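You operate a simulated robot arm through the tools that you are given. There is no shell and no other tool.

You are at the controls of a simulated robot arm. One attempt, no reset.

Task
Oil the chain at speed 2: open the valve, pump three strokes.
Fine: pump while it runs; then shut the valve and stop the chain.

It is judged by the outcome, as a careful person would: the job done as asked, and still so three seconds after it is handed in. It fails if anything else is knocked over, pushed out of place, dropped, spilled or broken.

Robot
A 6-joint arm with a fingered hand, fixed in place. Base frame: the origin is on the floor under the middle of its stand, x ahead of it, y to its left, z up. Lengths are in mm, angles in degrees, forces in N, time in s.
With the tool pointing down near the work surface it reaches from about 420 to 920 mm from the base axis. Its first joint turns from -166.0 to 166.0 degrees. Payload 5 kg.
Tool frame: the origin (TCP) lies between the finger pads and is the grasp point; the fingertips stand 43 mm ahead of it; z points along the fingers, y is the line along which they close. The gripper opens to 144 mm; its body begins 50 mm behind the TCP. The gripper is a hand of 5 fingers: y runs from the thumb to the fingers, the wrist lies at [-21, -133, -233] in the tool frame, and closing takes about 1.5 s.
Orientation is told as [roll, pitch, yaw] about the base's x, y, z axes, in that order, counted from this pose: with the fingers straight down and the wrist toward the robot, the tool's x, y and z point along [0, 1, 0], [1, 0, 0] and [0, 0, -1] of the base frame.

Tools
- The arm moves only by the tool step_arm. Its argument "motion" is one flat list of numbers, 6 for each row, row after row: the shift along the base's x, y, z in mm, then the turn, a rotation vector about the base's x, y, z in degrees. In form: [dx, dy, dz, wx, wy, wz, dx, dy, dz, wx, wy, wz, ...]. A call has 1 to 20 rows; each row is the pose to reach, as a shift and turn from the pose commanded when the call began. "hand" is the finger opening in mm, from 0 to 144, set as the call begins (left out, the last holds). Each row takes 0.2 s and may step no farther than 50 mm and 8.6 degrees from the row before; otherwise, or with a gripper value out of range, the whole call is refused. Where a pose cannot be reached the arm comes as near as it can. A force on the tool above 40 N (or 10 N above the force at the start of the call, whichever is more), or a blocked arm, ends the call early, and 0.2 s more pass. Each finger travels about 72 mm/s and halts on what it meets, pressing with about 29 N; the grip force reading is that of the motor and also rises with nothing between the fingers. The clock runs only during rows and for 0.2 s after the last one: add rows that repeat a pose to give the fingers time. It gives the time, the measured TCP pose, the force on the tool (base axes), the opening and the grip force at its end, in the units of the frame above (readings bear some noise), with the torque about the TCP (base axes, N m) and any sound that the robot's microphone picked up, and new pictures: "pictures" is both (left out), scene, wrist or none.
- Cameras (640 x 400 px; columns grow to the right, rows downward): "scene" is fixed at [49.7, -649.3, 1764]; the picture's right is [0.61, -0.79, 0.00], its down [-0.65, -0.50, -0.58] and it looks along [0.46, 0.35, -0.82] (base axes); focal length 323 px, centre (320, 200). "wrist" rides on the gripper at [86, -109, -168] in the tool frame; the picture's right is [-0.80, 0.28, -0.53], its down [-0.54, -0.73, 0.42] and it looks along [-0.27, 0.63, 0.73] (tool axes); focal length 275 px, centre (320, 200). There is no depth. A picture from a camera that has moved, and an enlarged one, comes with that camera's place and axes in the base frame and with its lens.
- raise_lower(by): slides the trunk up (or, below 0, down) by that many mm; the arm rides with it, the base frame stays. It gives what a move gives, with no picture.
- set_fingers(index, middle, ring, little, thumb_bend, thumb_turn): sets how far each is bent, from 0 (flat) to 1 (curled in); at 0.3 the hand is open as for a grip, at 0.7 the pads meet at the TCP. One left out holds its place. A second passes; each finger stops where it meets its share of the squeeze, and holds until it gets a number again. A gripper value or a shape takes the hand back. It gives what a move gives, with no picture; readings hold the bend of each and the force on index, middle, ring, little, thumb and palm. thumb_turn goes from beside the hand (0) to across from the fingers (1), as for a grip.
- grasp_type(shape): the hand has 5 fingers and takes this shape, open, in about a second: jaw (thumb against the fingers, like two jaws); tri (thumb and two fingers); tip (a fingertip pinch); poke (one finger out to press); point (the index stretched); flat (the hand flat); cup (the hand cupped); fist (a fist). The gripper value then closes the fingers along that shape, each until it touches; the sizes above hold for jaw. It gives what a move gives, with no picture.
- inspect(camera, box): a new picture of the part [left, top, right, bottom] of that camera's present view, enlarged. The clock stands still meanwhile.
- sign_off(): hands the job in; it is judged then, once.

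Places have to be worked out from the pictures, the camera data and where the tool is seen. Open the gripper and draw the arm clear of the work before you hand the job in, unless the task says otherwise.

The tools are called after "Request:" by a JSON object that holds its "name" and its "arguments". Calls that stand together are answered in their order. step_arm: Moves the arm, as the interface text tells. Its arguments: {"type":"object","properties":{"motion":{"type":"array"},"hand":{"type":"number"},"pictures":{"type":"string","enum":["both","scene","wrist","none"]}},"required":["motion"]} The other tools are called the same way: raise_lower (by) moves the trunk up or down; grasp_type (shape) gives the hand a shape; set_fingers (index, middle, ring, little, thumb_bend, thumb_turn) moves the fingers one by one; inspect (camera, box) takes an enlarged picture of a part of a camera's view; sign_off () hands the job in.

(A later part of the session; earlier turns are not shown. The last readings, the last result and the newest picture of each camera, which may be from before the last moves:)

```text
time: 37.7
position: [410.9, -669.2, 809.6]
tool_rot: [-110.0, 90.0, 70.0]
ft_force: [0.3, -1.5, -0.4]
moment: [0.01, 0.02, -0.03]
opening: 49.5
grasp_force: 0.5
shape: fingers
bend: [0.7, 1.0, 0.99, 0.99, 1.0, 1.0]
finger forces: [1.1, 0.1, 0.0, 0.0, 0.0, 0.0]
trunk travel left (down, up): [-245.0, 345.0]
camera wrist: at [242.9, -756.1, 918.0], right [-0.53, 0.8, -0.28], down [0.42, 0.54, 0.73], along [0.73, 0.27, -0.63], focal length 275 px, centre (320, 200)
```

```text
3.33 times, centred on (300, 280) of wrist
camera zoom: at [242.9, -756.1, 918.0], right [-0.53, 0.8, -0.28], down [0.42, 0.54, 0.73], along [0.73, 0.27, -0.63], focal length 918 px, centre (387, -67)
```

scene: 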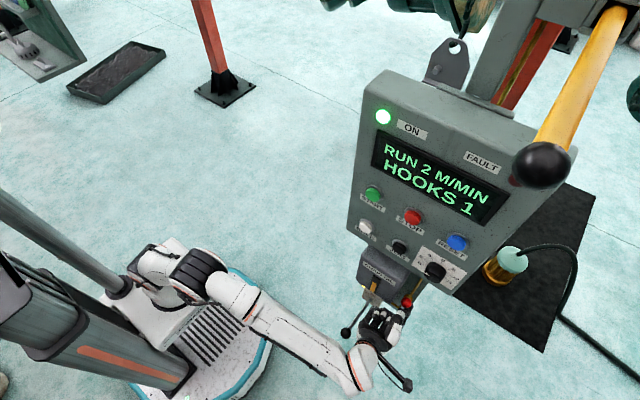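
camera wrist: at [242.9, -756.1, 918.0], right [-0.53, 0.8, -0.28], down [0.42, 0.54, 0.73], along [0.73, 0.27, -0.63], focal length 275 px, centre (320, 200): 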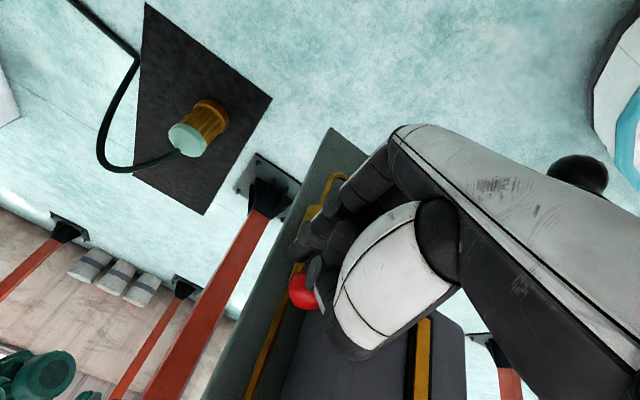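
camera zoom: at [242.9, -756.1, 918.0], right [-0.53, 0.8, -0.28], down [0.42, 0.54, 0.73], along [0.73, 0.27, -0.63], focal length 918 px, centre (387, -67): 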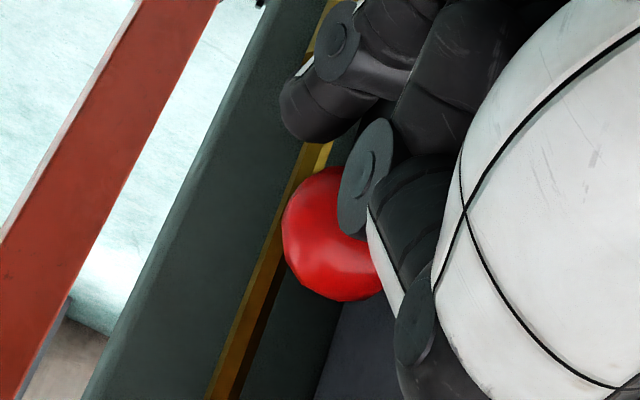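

The lever now stands vertical (≈91°), in line with the pipe. I nudge 2 mm more to feel for an end stop.

Request:
{"name": "step_arm", "arguments": {"motion": [0, 1, 0, 0, 0, 0, 0, 2, 0, 0, 0, 0], "pictures": "none"}}

Request:
{"name": "inspect", "arguments": {"camera": "scene", "box": [350, 260, 450, 340]}}

```text
time: 38.3
position: [411.5, -667.9, 809.4]
tool_rot: [-178.2, 90.0, 1.6]
ft_force: [0.9, -6.2, -0.4]
moment: [-0.03, 0.02, -0.2]
opening: 49.8
grasp_force: 3.1
shape: fingers
bend: [0.7, 1.0, 0.99, 0.99, 1.0, 1.0]
finger forces: [6.4, 0.1, 0.0, 0.1, 0.0, 0.0]
trunk travel left (down, up): [-245.0, 345.0]
```

```text
5.00 times, centred on (400, 300) of scene
camera zoom: at [49.7, -649.3, 1764.0], right [0.61, -0.79, 0.0], down [-0.65, -0.5, -0.58], along [0.46, 0.35, -0.82], focal length 1614 px, centre (-80, -300)
```

zoom: 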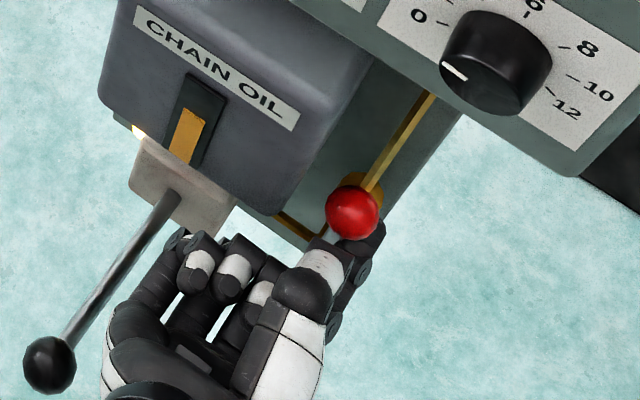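

Force rose at the stop: the valve is fully open. I slip the finger off to the right, back out and move in front of the pump ball.

Request:
{"name": "step_arm", "arguments": {"motion": [0, -10, 0, 0, 0, 0, -45, -12, 0, 0, 0, 0, -90, -12, 0, 0, 0, 0, -135, -12, 0, 0, 0, 0, -180, -12, 0, 0, 0, 0, -215, 20, 0, 0, 0, 0, -222, 60, 0, 0, 0, 0, -222, 98, 0, 0, 0, 0]}}

Request:
{"name": "inspect", "arguments": {"camera": "scene", "box": [330, 240, 450, 340]}}

```text
time: 40.1
position: [189.7, -568.3, 812.3]
tool_rot: [-44.9, 90.1, 135.0]
ft_force: [-1.1, -0.5, 0.0]
moment: [0.01, -0.02, 0.05]
opening: 48.9
grasp_force: 0.0
shape: fingers
bend: [0.7, 1.0, 0.99, 0.99, 1.0, 1.0]
finger forces: [0.0, 0.0, 0.1, 0.0, 0.1, 0.1]
trunk travel left (down, up): [-245.0, 345.0]
camera wrist: at [21.2, -655.3, 919.7], right [-0.53, 0.8, -0.28], down [0.42, 0.54, 0.73], along [0.73, 0.27, -0.63], focal length 275 px, centre (320, 200)
```

scene: 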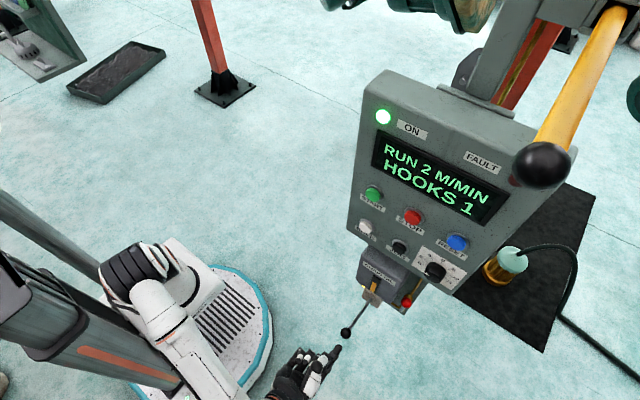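
wrist: 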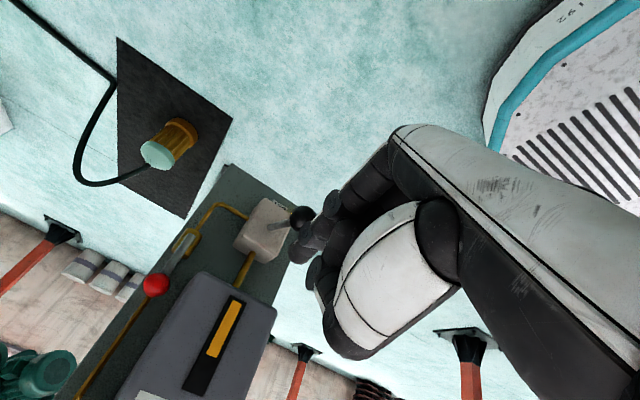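

```text
4.00 times, centred on (390, 290) of scene
camera zoom: at [49.7, -649.3, 1764.0], right [0.61, -0.79, 0.0], down [-0.65, -0.5, -0.58], along [0.46, 0.35, -0.82], focal length 1291 px, centre (40, -160)
```

zoom: 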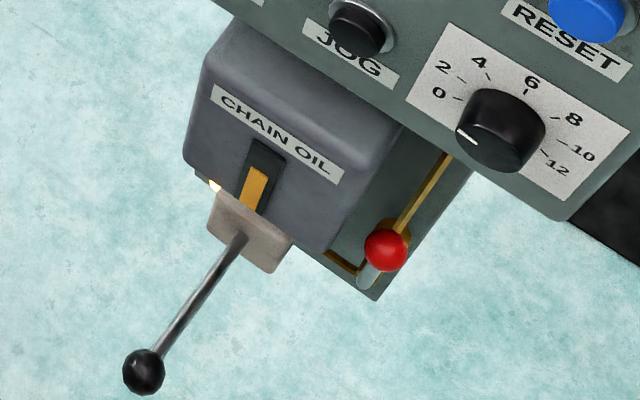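

The valve lever stands upright. I zoom at the pump to refine the ball and pivot before gripping it.

Request:
{"name": "inspect", "arguments": {"camera": "wrist", "box": [200, 170, 360, 280]}}

Request:
{"name": "inspect", "arguments": {"camera": "scene", "box": [335, 280, 399, 340]}}

```text
3.64 times, centred on (280, 225) of wrist
camera zoom: at [21.2, -655.3, 919.7], right [-0.53, 0.8, -0.28], down [0.42, 0.54, 0.73], along [0.73, 0.27, -0.63], focal length 1001 px, centre (466, 109)
```

zoom: 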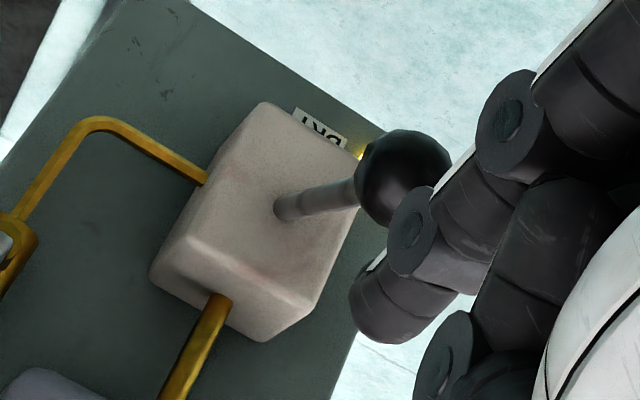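

```text
6.67 times, centred on (367, 310) of scene
camera zoom: at [49.7, -649.3, 1764.0], right [0.61, -0.79, 0.0], down [-0.65, -0.5, -0.58], along [0.46, 0.35, -0.82], focal length 2152 px, centre (7, -533)
```

zoom: 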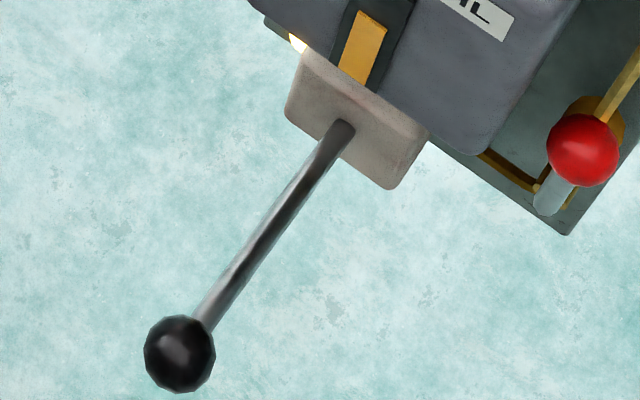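

A small "DRY" label belongs to the lit amber lamp. Pump ball ≈[285,−570.5,731], lever sloping 19° up toward me. I take the tri shape and line up along the rod axis (thumb above, fingers below).

Request:
{"name": "grasp_type", "arguments": {"shape": "tri"}}

Request:
{"name": "step_arm", "arguments": {"hand": 85, "motion": [0, 0, -12, 0, 5, 0, 2, 0, -24, 0, 10, 0, 3, 0, -36, 0, 15, 0, 5, 0, -48, 0, 19, 0, 5, 0, -48, 0, 19, 0]}}

Request:
{"name": "inspect", "arguments": {"camera": "scene", "box": [260, 280, 400, 400]}}

Request:
{"name": "inspect", "arguments": {"camera": "wrist", "box": [200, 130, 400, 300]}}

```text
time: 41.0
position: [189.3, -568.5, 811.9]
tool_rot: [-93.2, 90.0, 86.7]
ft_force: [-0.3, -0.1, 0.4]
moment: [-0.02, 0.0, 0.0]
opening: 143.6
grasp_force: 0.0
shape: tri
bend: [0.3, 0.3, 0.99, 0.99, 0.3, 0.98]
finger forces: [0.0, 0.0, 0.2, 0.0, 0.0, 0.0]
trunk travel left (down, up): [-245.0, 345.0]
```

```text
time: 42.2
position: [193.3, -568.3, 763.2]
tool_rot: [-0.1, 70.9, 179.9]
ft_force: [0.2, -0.6, 0.0]
moment: [0.0, -0.03, 0.02]
opening: 85.2
grasp_force: 0.1
shape: tri
bend: [0.74, 0.41, 0.99, 0.99, 0.66, 1.0]
finger forces: [0.1, 0.0, 0.0, 0.0, 0.0, 0.1]
trunk travel left (down, up): [-245.0, 345.0]
camera wrist: at [70.2, -655.4, 919.4], right [-0.6, 0.8, -0.09], down [0.64, 0.54, 0.55], along [0.49, 0.27, -0.83], focal length 275 px, centre (320, 200)
```

scene: 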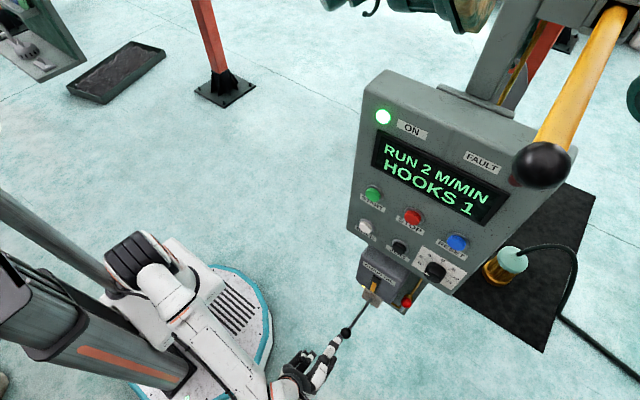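
wrist: 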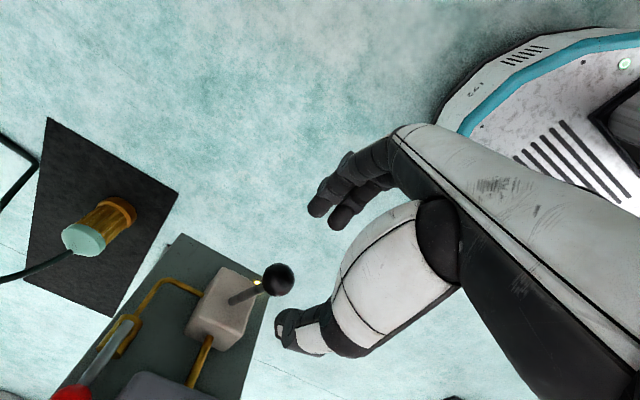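

```text
3.33 times, centred on (330, 340) of scene
camera zoom: at [49.7, -649.3, 1764.0], right [0.61, -0.79, 0.0], down [-0.65, -0.5, -0.58], along [0.46, 0.35, -0.82], focal length 1076 px, centre (287, -267)
```

zoom: 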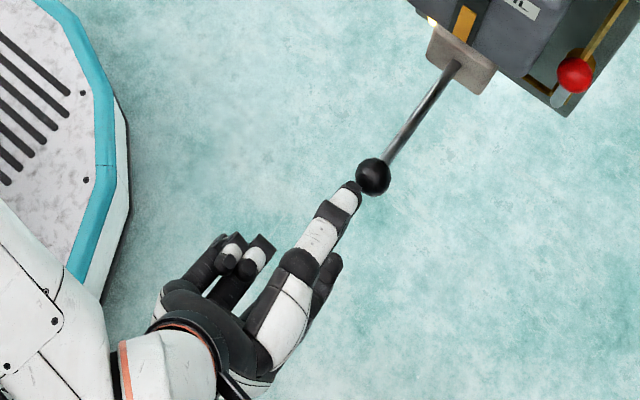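

```text
2.35 times, centred on (300, 215) of wrist
camera zoom: at [70.2, -655.4, 919.4], right [-0.6, 0.8, -0.09], down [0.64, 0.54, 0.55], along [0.49, 0.27, -0.83], focal length 648 px, centre (367, 165)
```

zoom: 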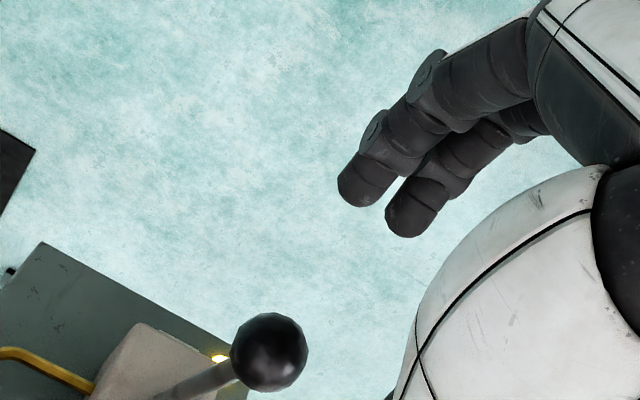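

Thumb above, index and middle below, centred within a few mm of the ball's plane. I advance along the rod so the ball comes to the grasp point.

Request:
{"name": "step_arm", "arguments": {"motion": [22, -1, -7.7, 0, 0, 0, 45, -2, -15.7, 0, 0, 0, 67, -3, -23.5, 0, 0, 0, 85, -3, -30, 0, 0, 0]}}

Request:
{"name": "inspect", "arguments": {"camera": "scene", "box": [280, 270, 400, 370]}}

Request:
{"name": "inspect", "arguments": {"camera": "wrist", "box": [220, 150, 420, 320]}}

```text
time: 43.2
position: [280.5, -571.8, 732.1]
tool_rot: [0.0, 71.0, 179.9]
ft_force: [0.7, -0.1, 0.4]
moment: [0.04, -0.05, -0.04]
opening: 85.2
grasp_force: 0.1
shape: tri
bend: [0.74, 0.41, 0.99, 0.99, 0.66, 1.0]
finger forces: [0.0, 0.0, 0.0, 0.0, 0.0, 0.1]
trunk travel left (down, up): [-245.0, 345.0]
camera wrist: at [157.3, -659.1, 888.9], right [-0.6, 0.8, -0.09], down [0.64, 0.54, 0.55], along [0.49, 0.27, -0.83], focal length 275 px, centre (320, 200)
```

scene: 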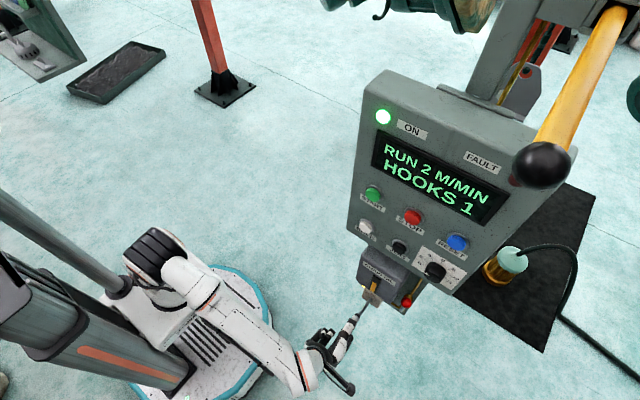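
wrist: 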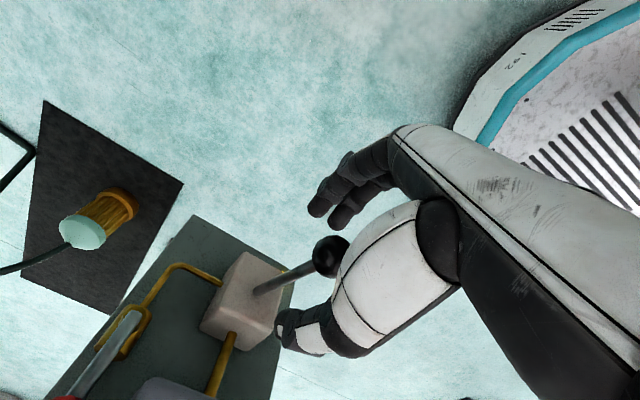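

```text
4.00 times, centred on (340, 320) of scene
camera zoom: at [49.7, -649.3, 1764.0], right [0.61, -0.79, 0.0], down [-0.65, -0.5, -0.58], along [0.46, 0.35, -0.82], focal length 1291 px, centre (240, -280)
```

zoom: 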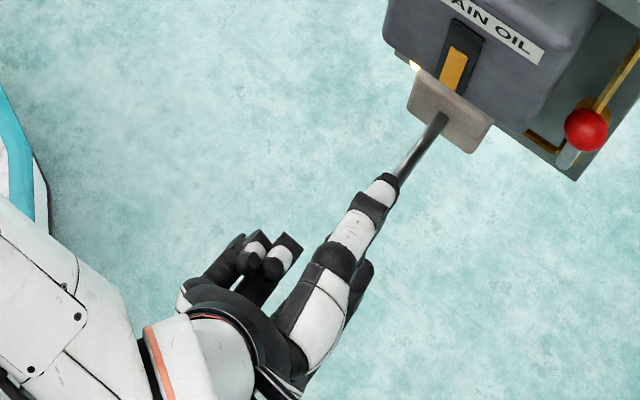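

```text
2.35 times, centred on (320, 235) of wrist
camera zoom: at [157.3, -659.1, 888.9], right [-0.6, 0.8, -0.09], down [0.64, 0.54, 0.55], along [0.49, 0.27, -0.83], focal length 648 px, centre (320, 118)
```

zoom: 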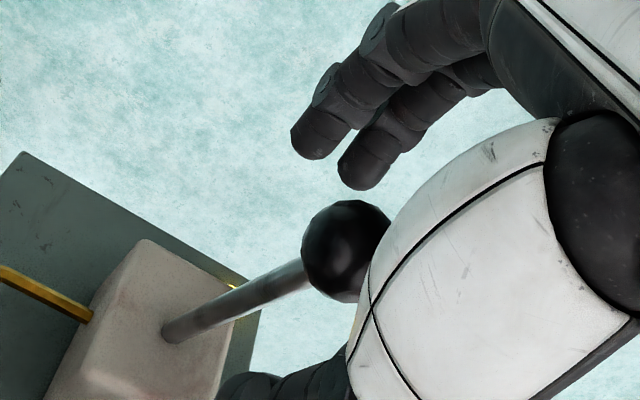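

The ball sits right at the grasp point. I close on it.

Request:
{"name": "step_arm", "arguments": {"hand": 20, "motion": [0, 0, 0, 0, 0, 0, 0, 0, 0, 0, 0, 0, 0, 0, 0, 0, 0, 0, 0, 0, 0, 0, 0, 0, 0, 0, 0, 0, 0, 0]}}

Request:
{"name": "inspect", "arguments": {"camera": "wrist", "box": [220, 150, 420, 320]}}

Request:
{"name": "inspect", "arguments": {"camera": "scene", "box": [280, 270, 400, 370]}}

```text
time: 44.4
position: [280.6, -572.6, 732.3]
tool_rot: [-0.1, 70.9, 179.9]
ft_force: [0.2, 0.3, -0.4]
moment: [0.03, -0.02, 0.0]
opening: 20.4
grasp_force: 0.2
shape: tri
bend: [0.73, 0.62, 0.99, 0.99, 0.74, 1.0]
finger forces: [0.1, 0.0, 0.0, 0.0, 0.3, 0.0]
trunk travel left (down, up): [-245.0, 345.0]
camera wrist: at [157.3, -659.1, 889.0], right [-0.6, 0.8, -0.09], down [0.64, 0.54, 0.55], along [0.49, 0.27, -0.83], focal length 275 px, centre (320, 200)
```

scene: 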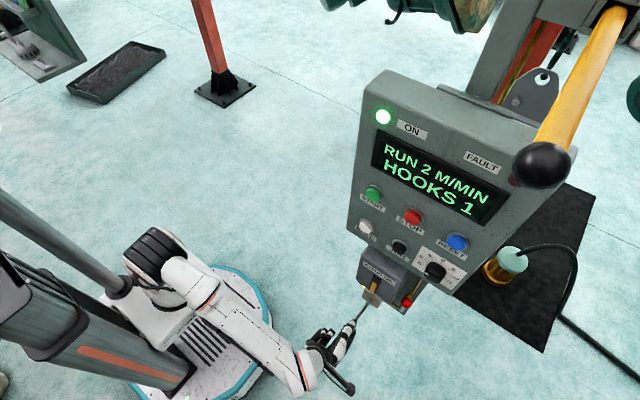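
wrist: 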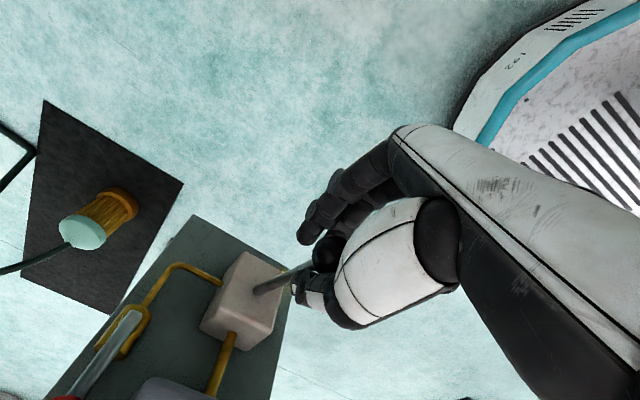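

```text
2.35 times, centred on (320, 235) of wrist
camera zoom: at [157.3, -659.1, 889.0], right [-0.6, 0.8, -0.09], down [0.64, 0.54, 0.55], along [0.49, 0.27, -0.83], focal length 648 px, centre (320, 118)
```

zoom: 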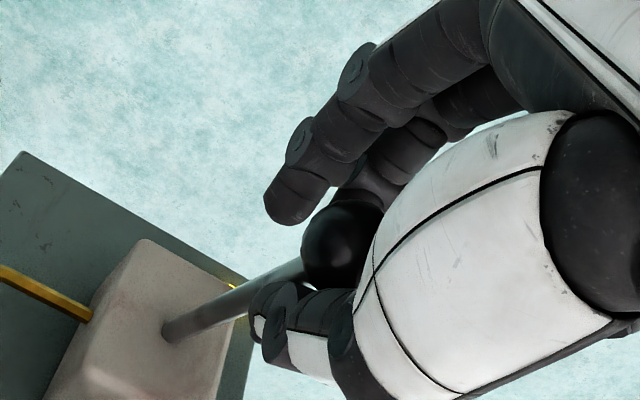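

```text
4.00 times, centred on (340, 320) of scene
camera zoom: at [49.7, -649.3, 1764.0], right [0.61, -0.79, 0.0], down [-0.65, -0.5, -0.58], along [0.46, 0.35, -0.82], focal length 1291 px, centre (240, -280)
```

zoom: 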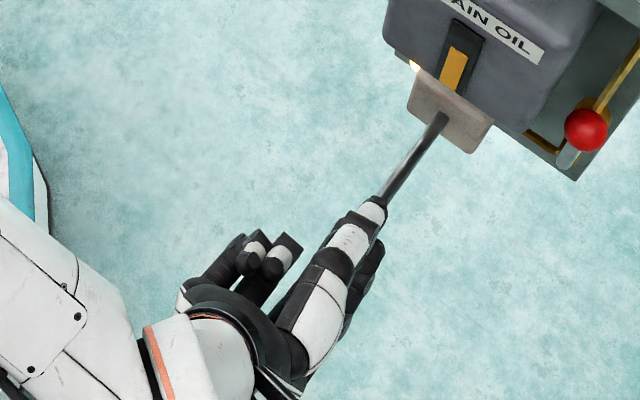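

Contact is only just beginning at 20 (the knob of ~42 mm read 28). I close further until it grips.

Request:
{"name": "step_arm", "arguments": {"hand": 0, "motion": [0, 0, 0, 0, 0, 0, 0, 0, 0, 0, 0, 0, 0, 0, 0, 0, 0, 0, 0, 0, 0, 0, 0, 0]}}

Request:
{"name": "inspect", "arguments": {"camera": "wrist", "box": [220, 150, 420, 320]}}

```text
time: 45.4
position: [281.9, -573.3, 732.3]
tool_rot: [-0.1, 71.0, 179.9]
ft_force: [8.0, -2.2, -1.0]
moment: [0.01, -0.25, -0.01]
opening: 4.6
grasp_force: 28.9
shape: tri
bend: [0.7, 0.71, 1.0, 1.0, 0.73, 1.0]
finger forces: [13.3, 8.8, 0.0, 0.0, 24.8, 0.0]
trunk travel left (down, up): [-245.0, 345.0]
camera wrist: at [158.1, -659.2, 888.9], right [-0.6, 0.8, -0.09], down [0.64, 0.54, 0.55], along [0.49, 0.27, -0.83], focal length 275 px, centre (320, 200)
```

scene: 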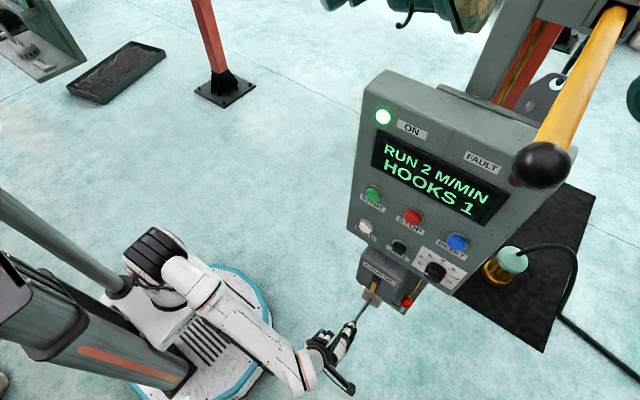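
wrist: 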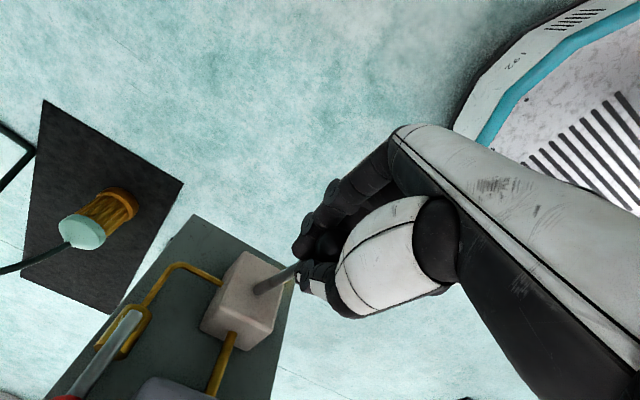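

```text
2.35 times, centred on (320, 235) of wrist
camera zoom: at [158.1, -659.2, 888.9], right [-0.6, 0.8, -0.09], down [0.64, 0.54, 0.55], along [0.49, 0.27, -0.83], focal length 648 px, centre (320, 118)
```

zoom: 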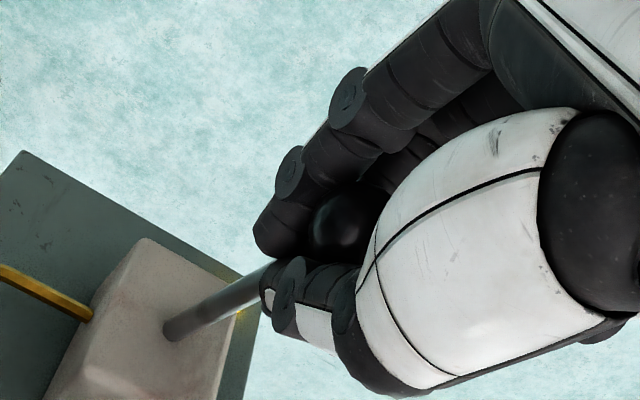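

The ball is firmly caged (thumb on top, two fingers beneath). I start the first downstroke along the lever's arc by ~10°, letting the hand pitch follow, to learn the resistance.

Request:
{"name": "step_arm", "arguments": {"motion": [-2.4, 0, -7.5, 0, -2.5, 0, -4.6, 0, -15, 0, -5, 0, -6.4, 0, -22.7, 0, -7.5, 0, -7.8, 0, -30.4, 0, -10, 0]}}

Request:
{"name": "inspect", "arguments": {"camera": "scene", "box": [300, 260, 430, 370]}}

Request:
{"name": "inspect", "arguments": {"camera": "wrist", "box": [180, 150, 380, 330]}}

```text
time: 46.4
position: [273.8, -571.3, 702.2]
tool_rot: [-0.1, 81.1, 179.9]
ft_force: [18.8, -8.2, -0.5]
moment: [-0.08, -0.24, -0.01]
opening: 4.6
grasp_force: 28.9
shape: tri
bend: [0.7, 0.71, 1.0, 1.0, 0.73, 1.0]
finger forces: [17.9, 8.6, 0.1, 0.1, 24.0, 0.1]
trunk travel left (down, up): [-245.0, 345.0]
camera wrist: at [124.7, -658.5, 834.8], right [-0.57, 0.8, -0.2], down [0.53, 0.54, 0.65], along [0.63, 0.27, -0.73], focal length 275 px, centre (320, 200)
```

scene: 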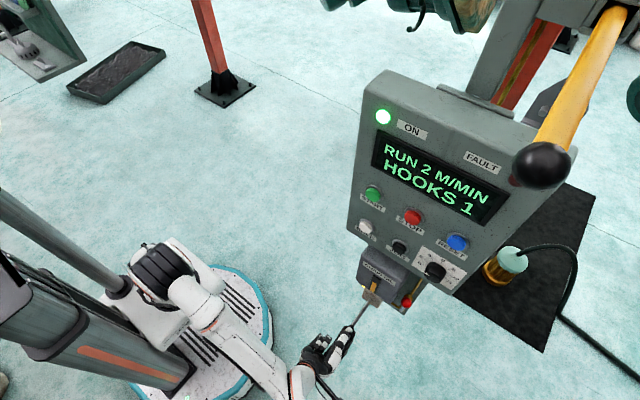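
wrist: 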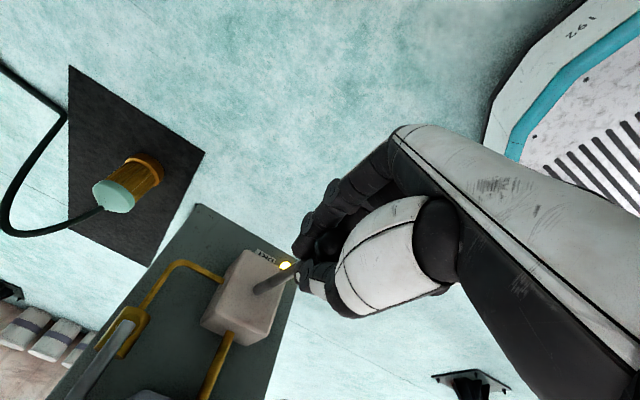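

```text
3.64 times, centred on (365, 315) of scene
camera zoom: at [49.7, -649.3, 1764.0], right [0.61, -0.79, 0.0], down [-0.65, -0.5, -0.58], along [0.46, 0.35, -0.82], focal length 1174 px, centre (156, -218)
```

zoom: 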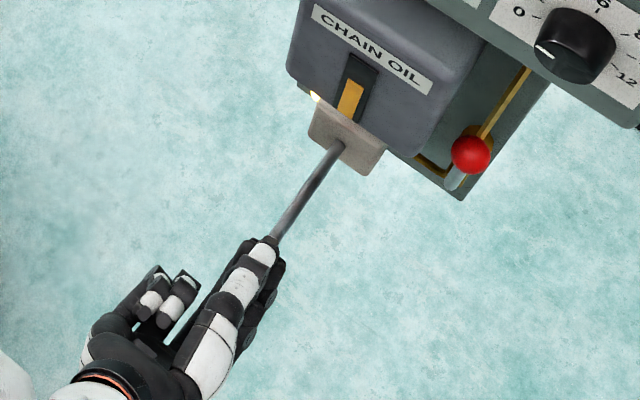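

```text
2.22 times, centred on (280, 240) of wrist
camera zoom: at [124.7, -658.5, 834.8], right [-0.57, 0.8, -0.2], down [0.53, 0.54, 0.65], along [0.63, 0.27, -0.73], focal length 612 px, centre (409, 111)
```

zoom: 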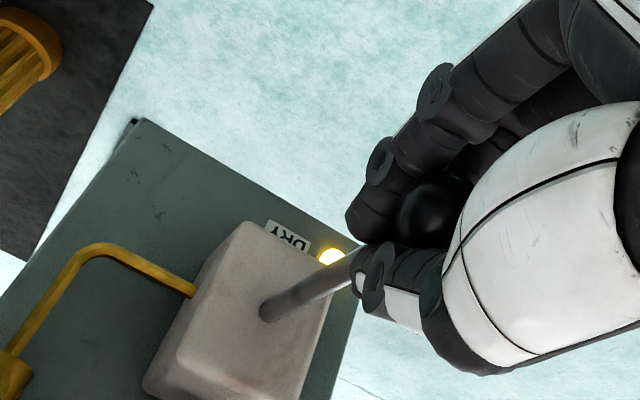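

The lever follows with almost no vertical load, but I'm pulling outward (~19 N in x), so I ease the x path and continue down another 10°.

Request:
{"name": "step_arm", "arguments": {"motion": [3, 0, -2, 0, -1, 0, 4, 0, -9, 0, -3.5, 0, 3.5, 0, -16, 0, -6, 0, 3, 0, -23, 0, -8.5, 0]}}

Request:
{"name": "inspect", "arguments": {"camera": "wrist", "box": [180, 150, 380, 330]}}

```text
time: 47.4
position: [273.4, -571.9, 679.6]
tool_rot: [0.3, 89.5, -179.8]
ft_force: [-21.0, -1.0, 3.7]
moment: [0.0, 0.0, 0.26]
opening: 5.6
grasp_force: 29.3
shape: tri
bend: [0.71, 0.71, 1.0, 1.0, 0.73, 1.0]
finger forces: [15.4, 17.4, 0.0, 0.1, 29.8, 0.0]
trunk travel left (down, up): [-245.0, 345.0]
camera wrist: at [106.6, -658.3, 788.7], right [-0.54, 0.8, -0.28], down [0.43, 0.54, 0.72], along [0.73, 0.27, -0.63], focal length 275 px, centre (320, 200)
```

scene: 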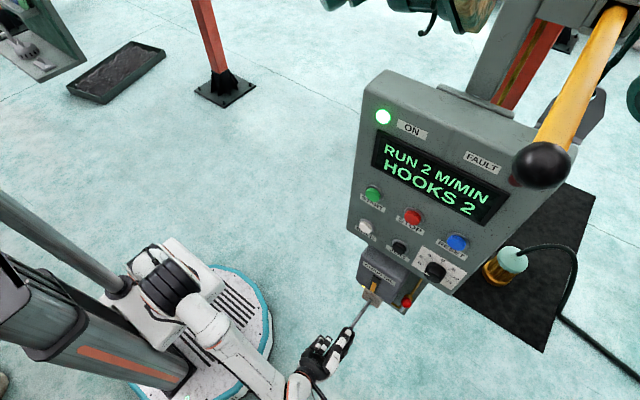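
wrist: 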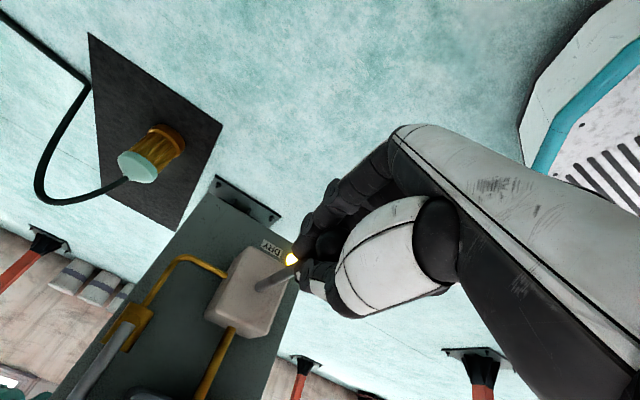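

```text
2.22 times, centred on (280, 240) of wrist
camera zoom: at [106.6, -658.3, 788.7], right [-0.54, 0.8, -0.28], down [0.43, 0.54, 0.72], along [0.73, 0.27, -0.63], focal length 612 px, centre (409, 111)
```

zoom: 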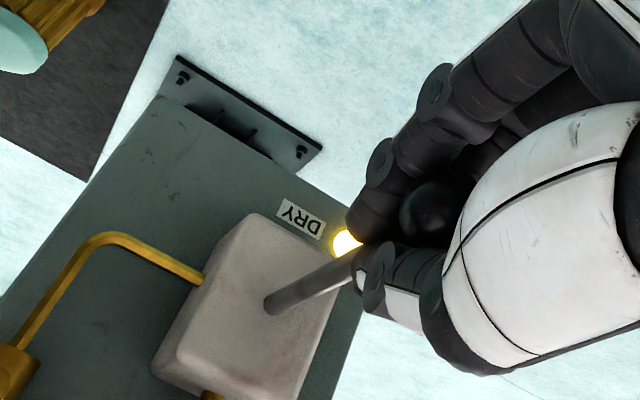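

The readings fit an arc of R≈157 about a pivot near x≈430, z≈681. I follow that arc down another 10°.

Request:
{"name": "step_arm", "arguments": {"motion": [-2.2, 0, -5, 0, -2.5, 0, -1.8, 0, -11.8, 0, -5, 0, -1.1, 0, -18.6, 0, -7.5, 0, 0, 0, -25.4, 0, -10, 0]}}

Request:
{"name": "inspect", "arguments": {"camera": "wrist", "box": [180, 150, 380, 330]}}

Request:
{"name": "inspect", "arguments": {"camera": "scene", "box": [300, 260, 430, 370]}}

```text
time: 48.4
position: [275.1, -571.2, 653.9]
tool_rot: [-179.9, 80.4, 0.1]
ft_force: [-9.4, -3.1, 1.9]
moment: [-0.07, 0.22, 0.14]
opening: 6.0
grasp_force: 29.2
shape: tri
bend: [0.71, 0.71, 1.0, 1.0, 0.73, 1.0]
finger forces: [15.7, 17.0, 0.0, 0.1, 28.3, 0.0]
trunk travel left (down, up): [-245.0, 345.0]
camera wrist: at [91.2, -658.3, 731.8], right [-0.48, 0.8, -0.37], down [0.3, 0.54, 0.79], along [0.83, 0.27, -0.5], focal length 275 px, centre (320, 200)
```

scene: 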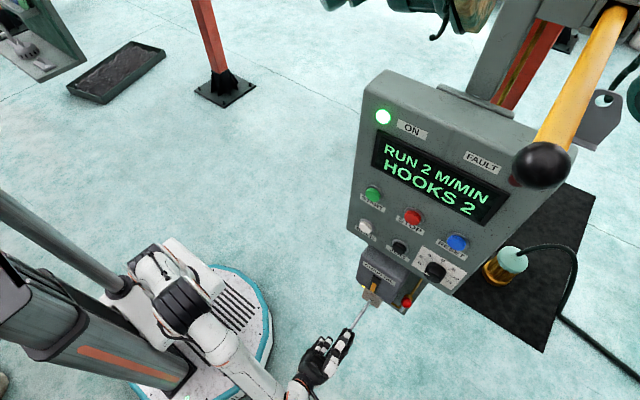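
wrist: 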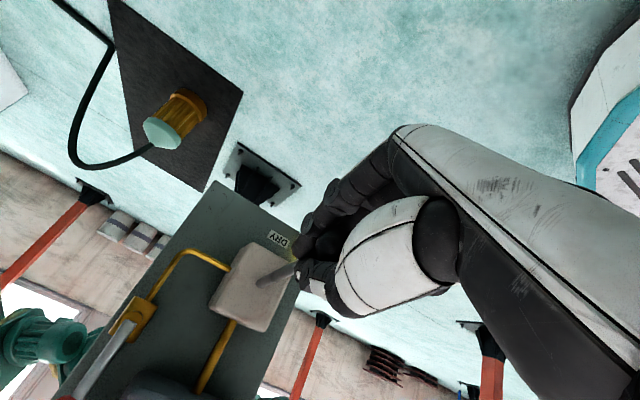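

```text
2.22 times, centred on (280, 240) of wrist
camera zoom: at [91.2, -658.3, 731.8], right [-0.48, 0.8, -0.37], down [0.3, 0.54, 0.79], along [0.83, 0.27, -0.5], focal length 612 px, centre (409, 111)
```

zoom: 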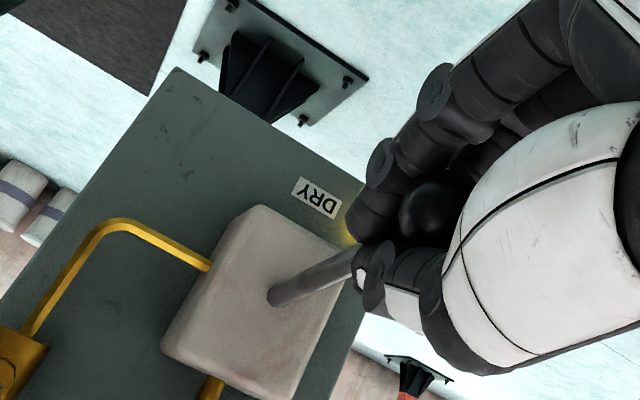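

```text
3.64 times, centred on (365, 315) of scene
camera zoom: at [49.7, -649.3, 1764.0], right [0.61, -0.79, 0.0], down [-0.65, -0.5, -0.58], along [0.46, 0.35, -0.82], focal length 1174 px, centre (156, -218)
```

zoom: 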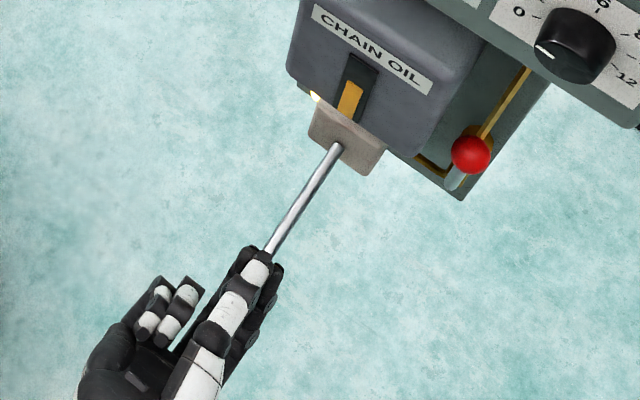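

Load stays low; the fit suggests R≈185 about z≈676. I keep going down toward the end of the stroke.

Request:
{"name": "step_arm", "arguments": {"motion": [-0.4, 0, -5, 0, -1, 0, 0.7, 0, -11.4, 0, -3, 0, 2.3, 0, -19.3, 0, -5, 0, 3.9, 0, -25.6, 0, -6.5, 0]}}

Request:
{"name": "inspect", "arguments": {"camera": "wrist", "box": [180, 150, 380, 330]}}

```text
time: 49.4
position: [278.8, -571.6, 631.0]
tool_rot: [179.7, 73.8, -0.4]
ft_force: [4.5, 4.0, 17.5]
moment: [-0.08, -0.26, 0.39]
opening: 5.8
grasp_force: 29.1
shape: tri
bend: [0.71, 0.71, 1.0, 1.0, 0.73, 1.0]
finger forces: [14.0, 18.9, 0.1, 0.1, 32.9, 0.0]
trunk travel left (down, up): [-245.0, 345.0]
camera wrist: at [87.4, -658.7, 687.0], right [-0.43, 0.8, -0.42], down [0.2, 0.54, 0.81], along [0.88, 0.27, -0.4], focal length 275 px, centre (320, 200)
```

scene: 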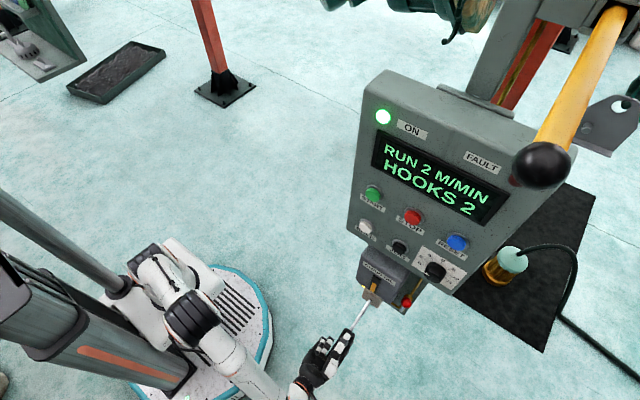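
wrist: 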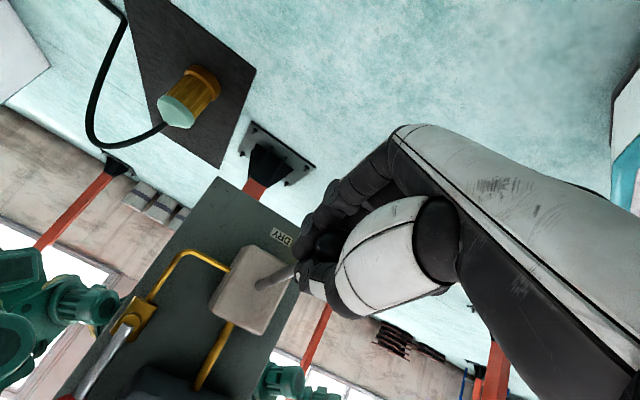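

```text
2.22 times, centred on (280, 240) of wrist
camera zoom: at [87.4, -658.7, 687.0], right [-0.43, 0.8, -0.42], down [0.2, 0.54, 0.81], along [0.88, 0.27, -0.4], focal length 612 px, centre (409, 111)
```

zoom: 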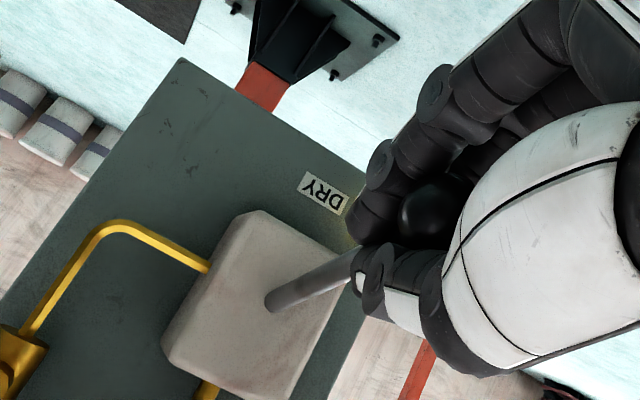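

Vertical load jumped to 17 N at z≈631, likely the lower stop. I press a little further to confirm.

Request:
{"name": "step_arm", "arguments": {"motion": [0.6, 0, -2, 0, -0.5, 0, 1, 0, -4, 0, -1, 0], "pictures": "none"}}

Request:
{"name": "inspect", "arguments": {"camera": "scene", "box": [300, 240, 430, 350]}}

```text
time: 50.0
position: [279.5, -572.6, 627.5]
tool_rot: [179.5, 72.8, -0.5]
ft_force: [7.6, 6.4, 31.9]
moment: [-0.1, -0.19, 0.36]
opening: 6.4
grasp_force: 29.1
shape: tri
bend: [0.71, 0.71, 1.0, 1.0, 0.73, 1.0]
finger forces: [11.1, 17.1, 0.0, 0.0, 38.0, 0.0]
trunk travel left (down, up): [-245.0, 345.0]
```

```text
3.64 times, centred on (365, 295) of scene
camera zoom: at [49.7, -649.3, 1764.0], right [0.61, -0.79, 0.0], down [-0.65, -0.5, -0.58], along [0.46, 0.35, -0.82], focal length 1174 px, centre (156, -146)
```

zoom: 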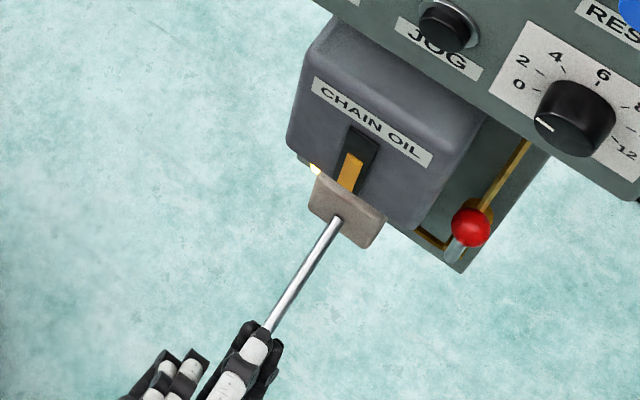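

That is the lower stop (32 N). Now the upstroke back along the arc to the starting height, to complete stroke 1.

Request:
{"name": "step_arm", "arguments": {"motion": [-1.8, 0, 7.1, 0, 0, 0, -4.5, 0, 19.8, 0, 4.5, 0, -6.6, 0, 35.8, 0, 10.3, 0, -7.3, 0, 51.9, 0, 16, 0, -6.6, 0, 68, 0, 21.6, 0, -4.5, 0, 84, 0, 27.3, 0, -1, 0, 99.8, 0, 33, 0, 1.4, 0, 107.8, 0, 36, 0]}}

Request:
{"name": "inspect", "arguments": {"camera": "scene", "box": [300, 240, 430, 350]}}

Request:
{"name": "inspect", "arguments": {"camera": "wrist", "box": [180, 150, 380, 330]}}

```text
time: 51.8
position: [281.0, -572.1, 730.3]
tool_rot: [-0.1, 70.9, 179.9]
ft_force: [15.8, -5.3, -1.7]
moment: [0.01, -0.65, 0.1]
opening: 4.7
grasp_force: 28.5
shape: tri
bend: [0.7, 0.71, 1.0, 1.0, 0.73, 1.0]
finger forces: [20.1, 10.9, 0.0, 0.0, 25.0, 0.1]
trunk travel left (down, up): [-245.0, 345.0]
camera wrist: at [157.9, -658.2, 887.9], right [-0.6, 0.8, -0.09], down [0.64, 0.54, 0.55], along [0.49, 0.27, -0.83], focal length 275 px, centre (320, 200)
```

scene: 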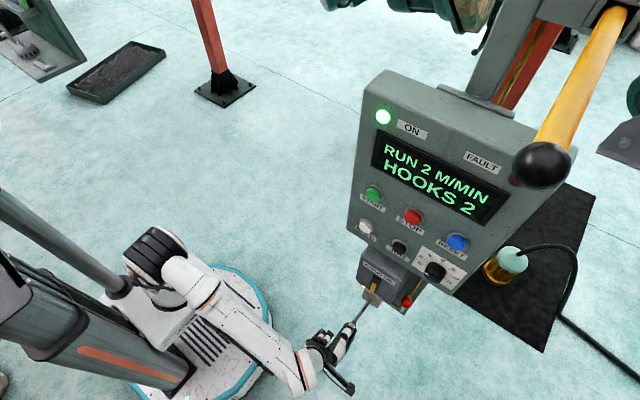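
wrist: 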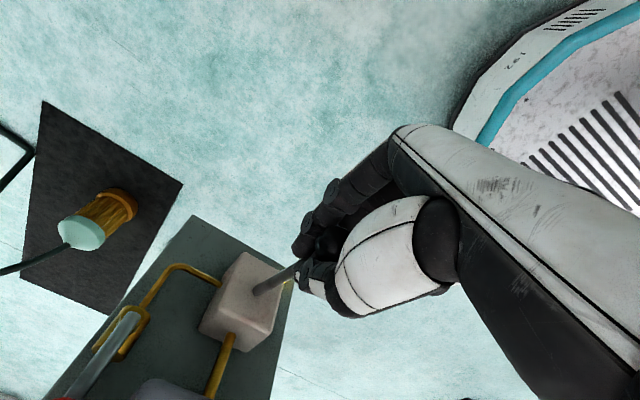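

```text
3.64 times, centred on (365, 295) of scene
camera zoom: at [49.7, -649.3, 1764.0], right [0.61, -0.79, 0.0], down [-0.65, -0.5, -0.58], along [0.46, 0.35, -0.82], focal length 1174 px, centre (156, -146)
```

zoom: 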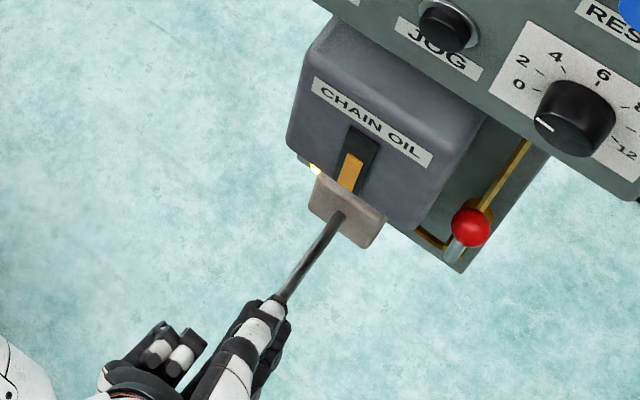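

```text
2.22 times, centred on (280, 240) of wrist
camera zoom: at [157.9, -658.2, 887.9], right [-0.6, 0.8, -0.09], down [0.64, 0.54, 0.55], along [0.49, 0.27, -0.83], focal length 612 px, centre (409, 111)
```

zoom: 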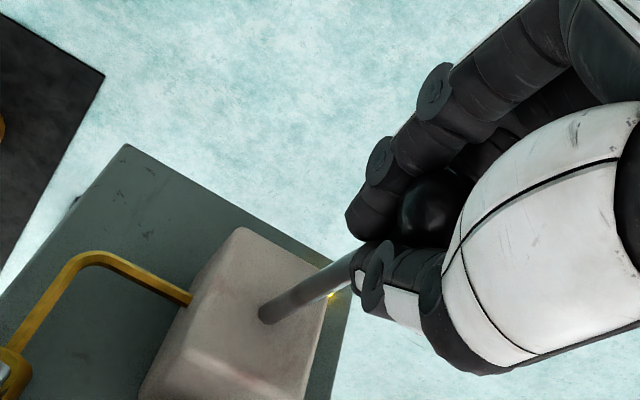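

Back at the top with light load. I check the oil gauge closely and feel for the upper stop.

Request:
{"name": "step_arm", "arguments": {"motion": [1.5, 0, 2, 0, 0.5, 0, 2.5, 0, 4, 0, 1, 0], "pictures": "none"}}

Request:
{"name": "inspect", "arguments": {"camera": "scene", "box": [350, 265, 398, 305]}}

```text
time: 52.4
position: [282.8, -571.3, 736.0]
tool_rot: [-0.1, 70.0, 180.0]
ft_force: [5.6, -2.4, 0.4]
moment: [0.07, -0.37, 0.18]
opening: 4.9
grasp_force: 29.2
shape: tri
bend: [0.7, 0.71, 1.0, 1.0, 0.73, 1.0]
finger forces: [18.3, 13.9, 0.0, 0.1, 25.4, 0.0]
trunk travel left (down, up): [-245.0, 345.0]
```

```text
10.00 times, centred on (374, 285) of scene
camera zoom: at [49.7, -649.3, 1764.0], right [0.61, -0.79, 0.0], down [-0.65, -0.5, -0.58], along [0.46, 0.35, -0.82], focal length 3228 px, centre (-220, -650)
```

zoom: 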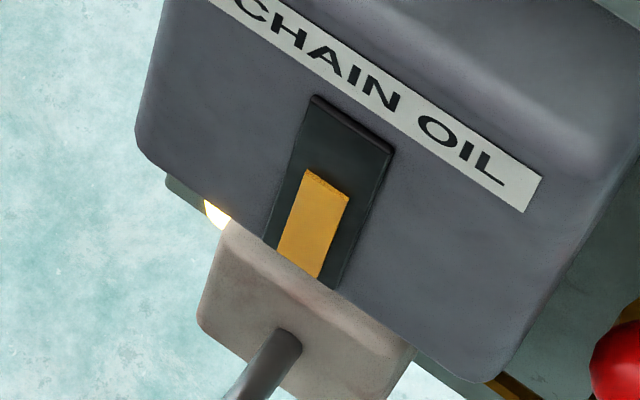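

The gauge dropped slightly, so oil went out. No upper stop felt yet; I lift a few mm more to find it.

Request:
{"name": "step_arm", "arguments": {"motion": [1, 0, 3, 0, 1, 0, 2, 0, 6, 0, 2, 0], "pictures": "none"}}

```text
time: 53.0
position: [284.9, -573.3, 741.0]
tool_rot: [-0.5, 67.9, 179.6]
ft_force: [1.1, -0.2, -5.6]
moment: [0.1, -0.3, 0.19]
opening: 5.1
grasp_force: 29.4
shape: tri
bend: [0.7, 0.71, 1.0, 1.0, 0.73, 1.0]
finger forces: [19.7, 15.2, 0.0, 0.0, 23.9, 0.0]
trunk travel left (down, up): [-245.0, 345.0]
```

Upper stop found near z≈740. Stroke 2: full downstroke along the arc to the lower stop.

Request:
{"name": "step_arm", "arguments": {"motion": [-2.5, 0, -7, 0, -2, 0, -5.9, 0, -18, 0, -6, 0, -9.4, 0, -33.8, 0, -11.3, 0, -11.5, 0, -49.8, 0, -16.5, 0, -12.2, 0, -65.9, 0, -22, 0, -11.5, 0, -82, 0, -27.3, 0, -9.4, 0, -98, 0, -33, 0, -6.7, 0, -110.7, 0, -37.3, 0, -5.7, 0, -115.5, 0, -39, 0, -5.4, 0, -117.5, 0, -39, 0], "pictures": "scene"}}

Request:
{"name": "inspect", "arguments": {"camera": "scene", "box": [350, 265, 398, 305]}}

```text
time: 55.2
position: [278.7, -571.5, 627.1]
tool_rot: [179.4, 72.8, -0.7]
ft_force: [-6.0, 3.0, 24.2]
moment: [-0.14, -0.24, 0.38]
opening: 6.2
grasp_force: 29.5
shape: tri
bend: [0.71, 0.71, 1.0, 1.0, 0.73, 1.0]
finger forces: [13.5, 20.5, 0.0, 0.0, 37.4, 0.0]
trunk travel left (down, up): [-245.0, 345.0]
```

scene: 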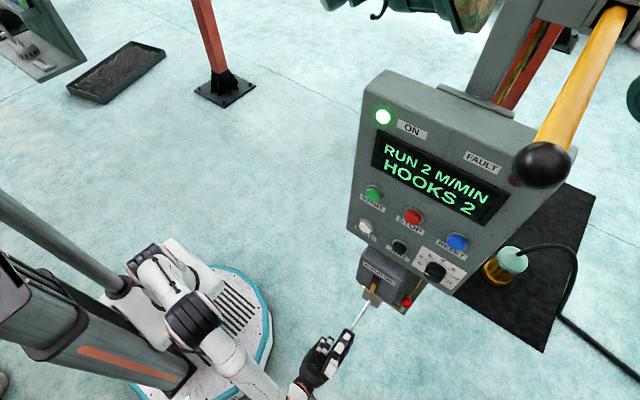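

```text
10.00 times, centred on (374, 285) of scene
camera zoom: at [49.7, -649.3, 1764.0], right [0.61, -0.79, 0.0], down [-0.65, -0.5, -0.58], along [0.46, 0.35, -0.82], focal length 3228 px, centre (-220, -650)
```

zoom: 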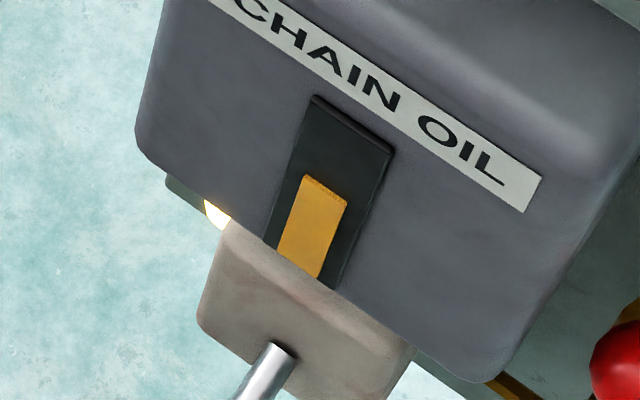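

Gauge dropped another notch and the lower stop is felt (24 N). Upstroke 2 to the upper stop.

Request:
{"name": "step_arm", "arguments": {"motion": [-1.3, 0, 6.8, 0, 1.7, 0, -4, 0, 19.5, 0, 6, 0, -6.1, 0, 35.5, 0, 11.7, 0, -6.8, 0, 51.6, 0, 17, 0, -6.1, 0, 67.7, 0, 22.5, 0, -4, 0, 83.7, 0, 27.7, 0, -0.5, 0, 99.5, 0, 33, 0, 3.3, 0, 111.8, 0, 37.5, 0, 5.4, 0, 117.5, 0, 39, 0], "pictures": "both"}}

Request:
{"name": "inspect", "arguments": {"camera": "scene", "box": [350, 265, 398, 305]}}

```text
time: 57.2
position: [284.7, -571.8, 741.1]
tool_rot: [-0.4, 67.9, 179.6]
ft_force: [-6.3, 3.1, -2.7]
moment: [0.16, -0.33, 0.31]
opening: 5.7
grasp_force: 29.3
shape: tri
bend: [0.71, 0.71, 1.0, 1.0, 0.73, 1.0]
finger forces: [19.5, 18.6, 0.1, 0.0, 24.9, 0.0]
trunk travel left (down, up): [-245.0, 345.0]
camera wrist: at [170.5, -658.8, 903.1], right [-0.6, 0.8, -0.06], down [0.67, 0.54, 0.51], along [0.44, 0.27, -0.86], focal length 275 px, centre (320, 200)
```

scene: 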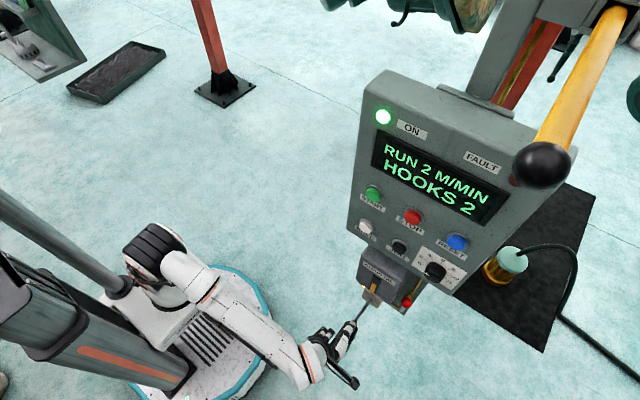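
wrist: 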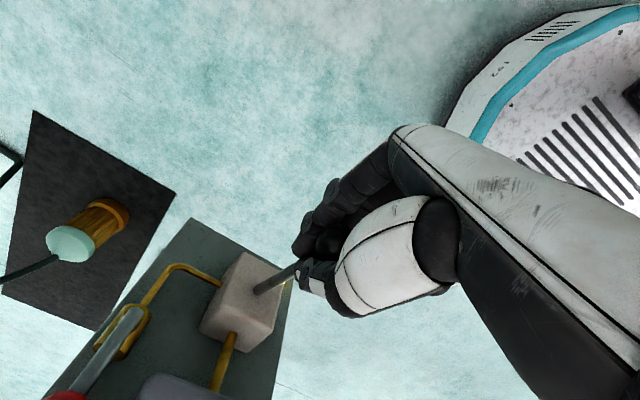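

```text
10.00 times, centred on (374, 285) of scene
camera zoom: at [49.7, -649.3, 1764.0], right [0.61, -0.79, 0.0], down [-0.65, -0.5, -0.58], along [0.46, 0.35, -0.82], focal length 3228 px, centre (-220, -650)
```

zoom: 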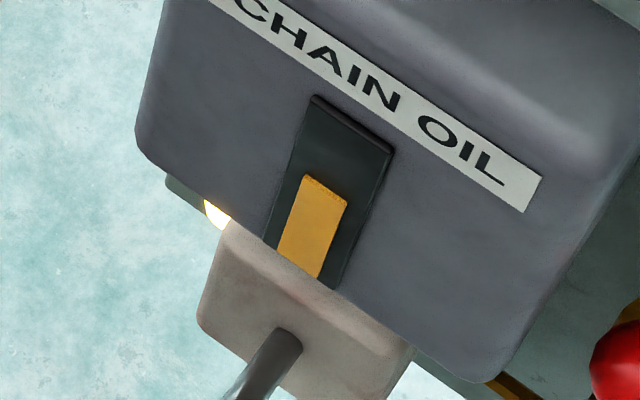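

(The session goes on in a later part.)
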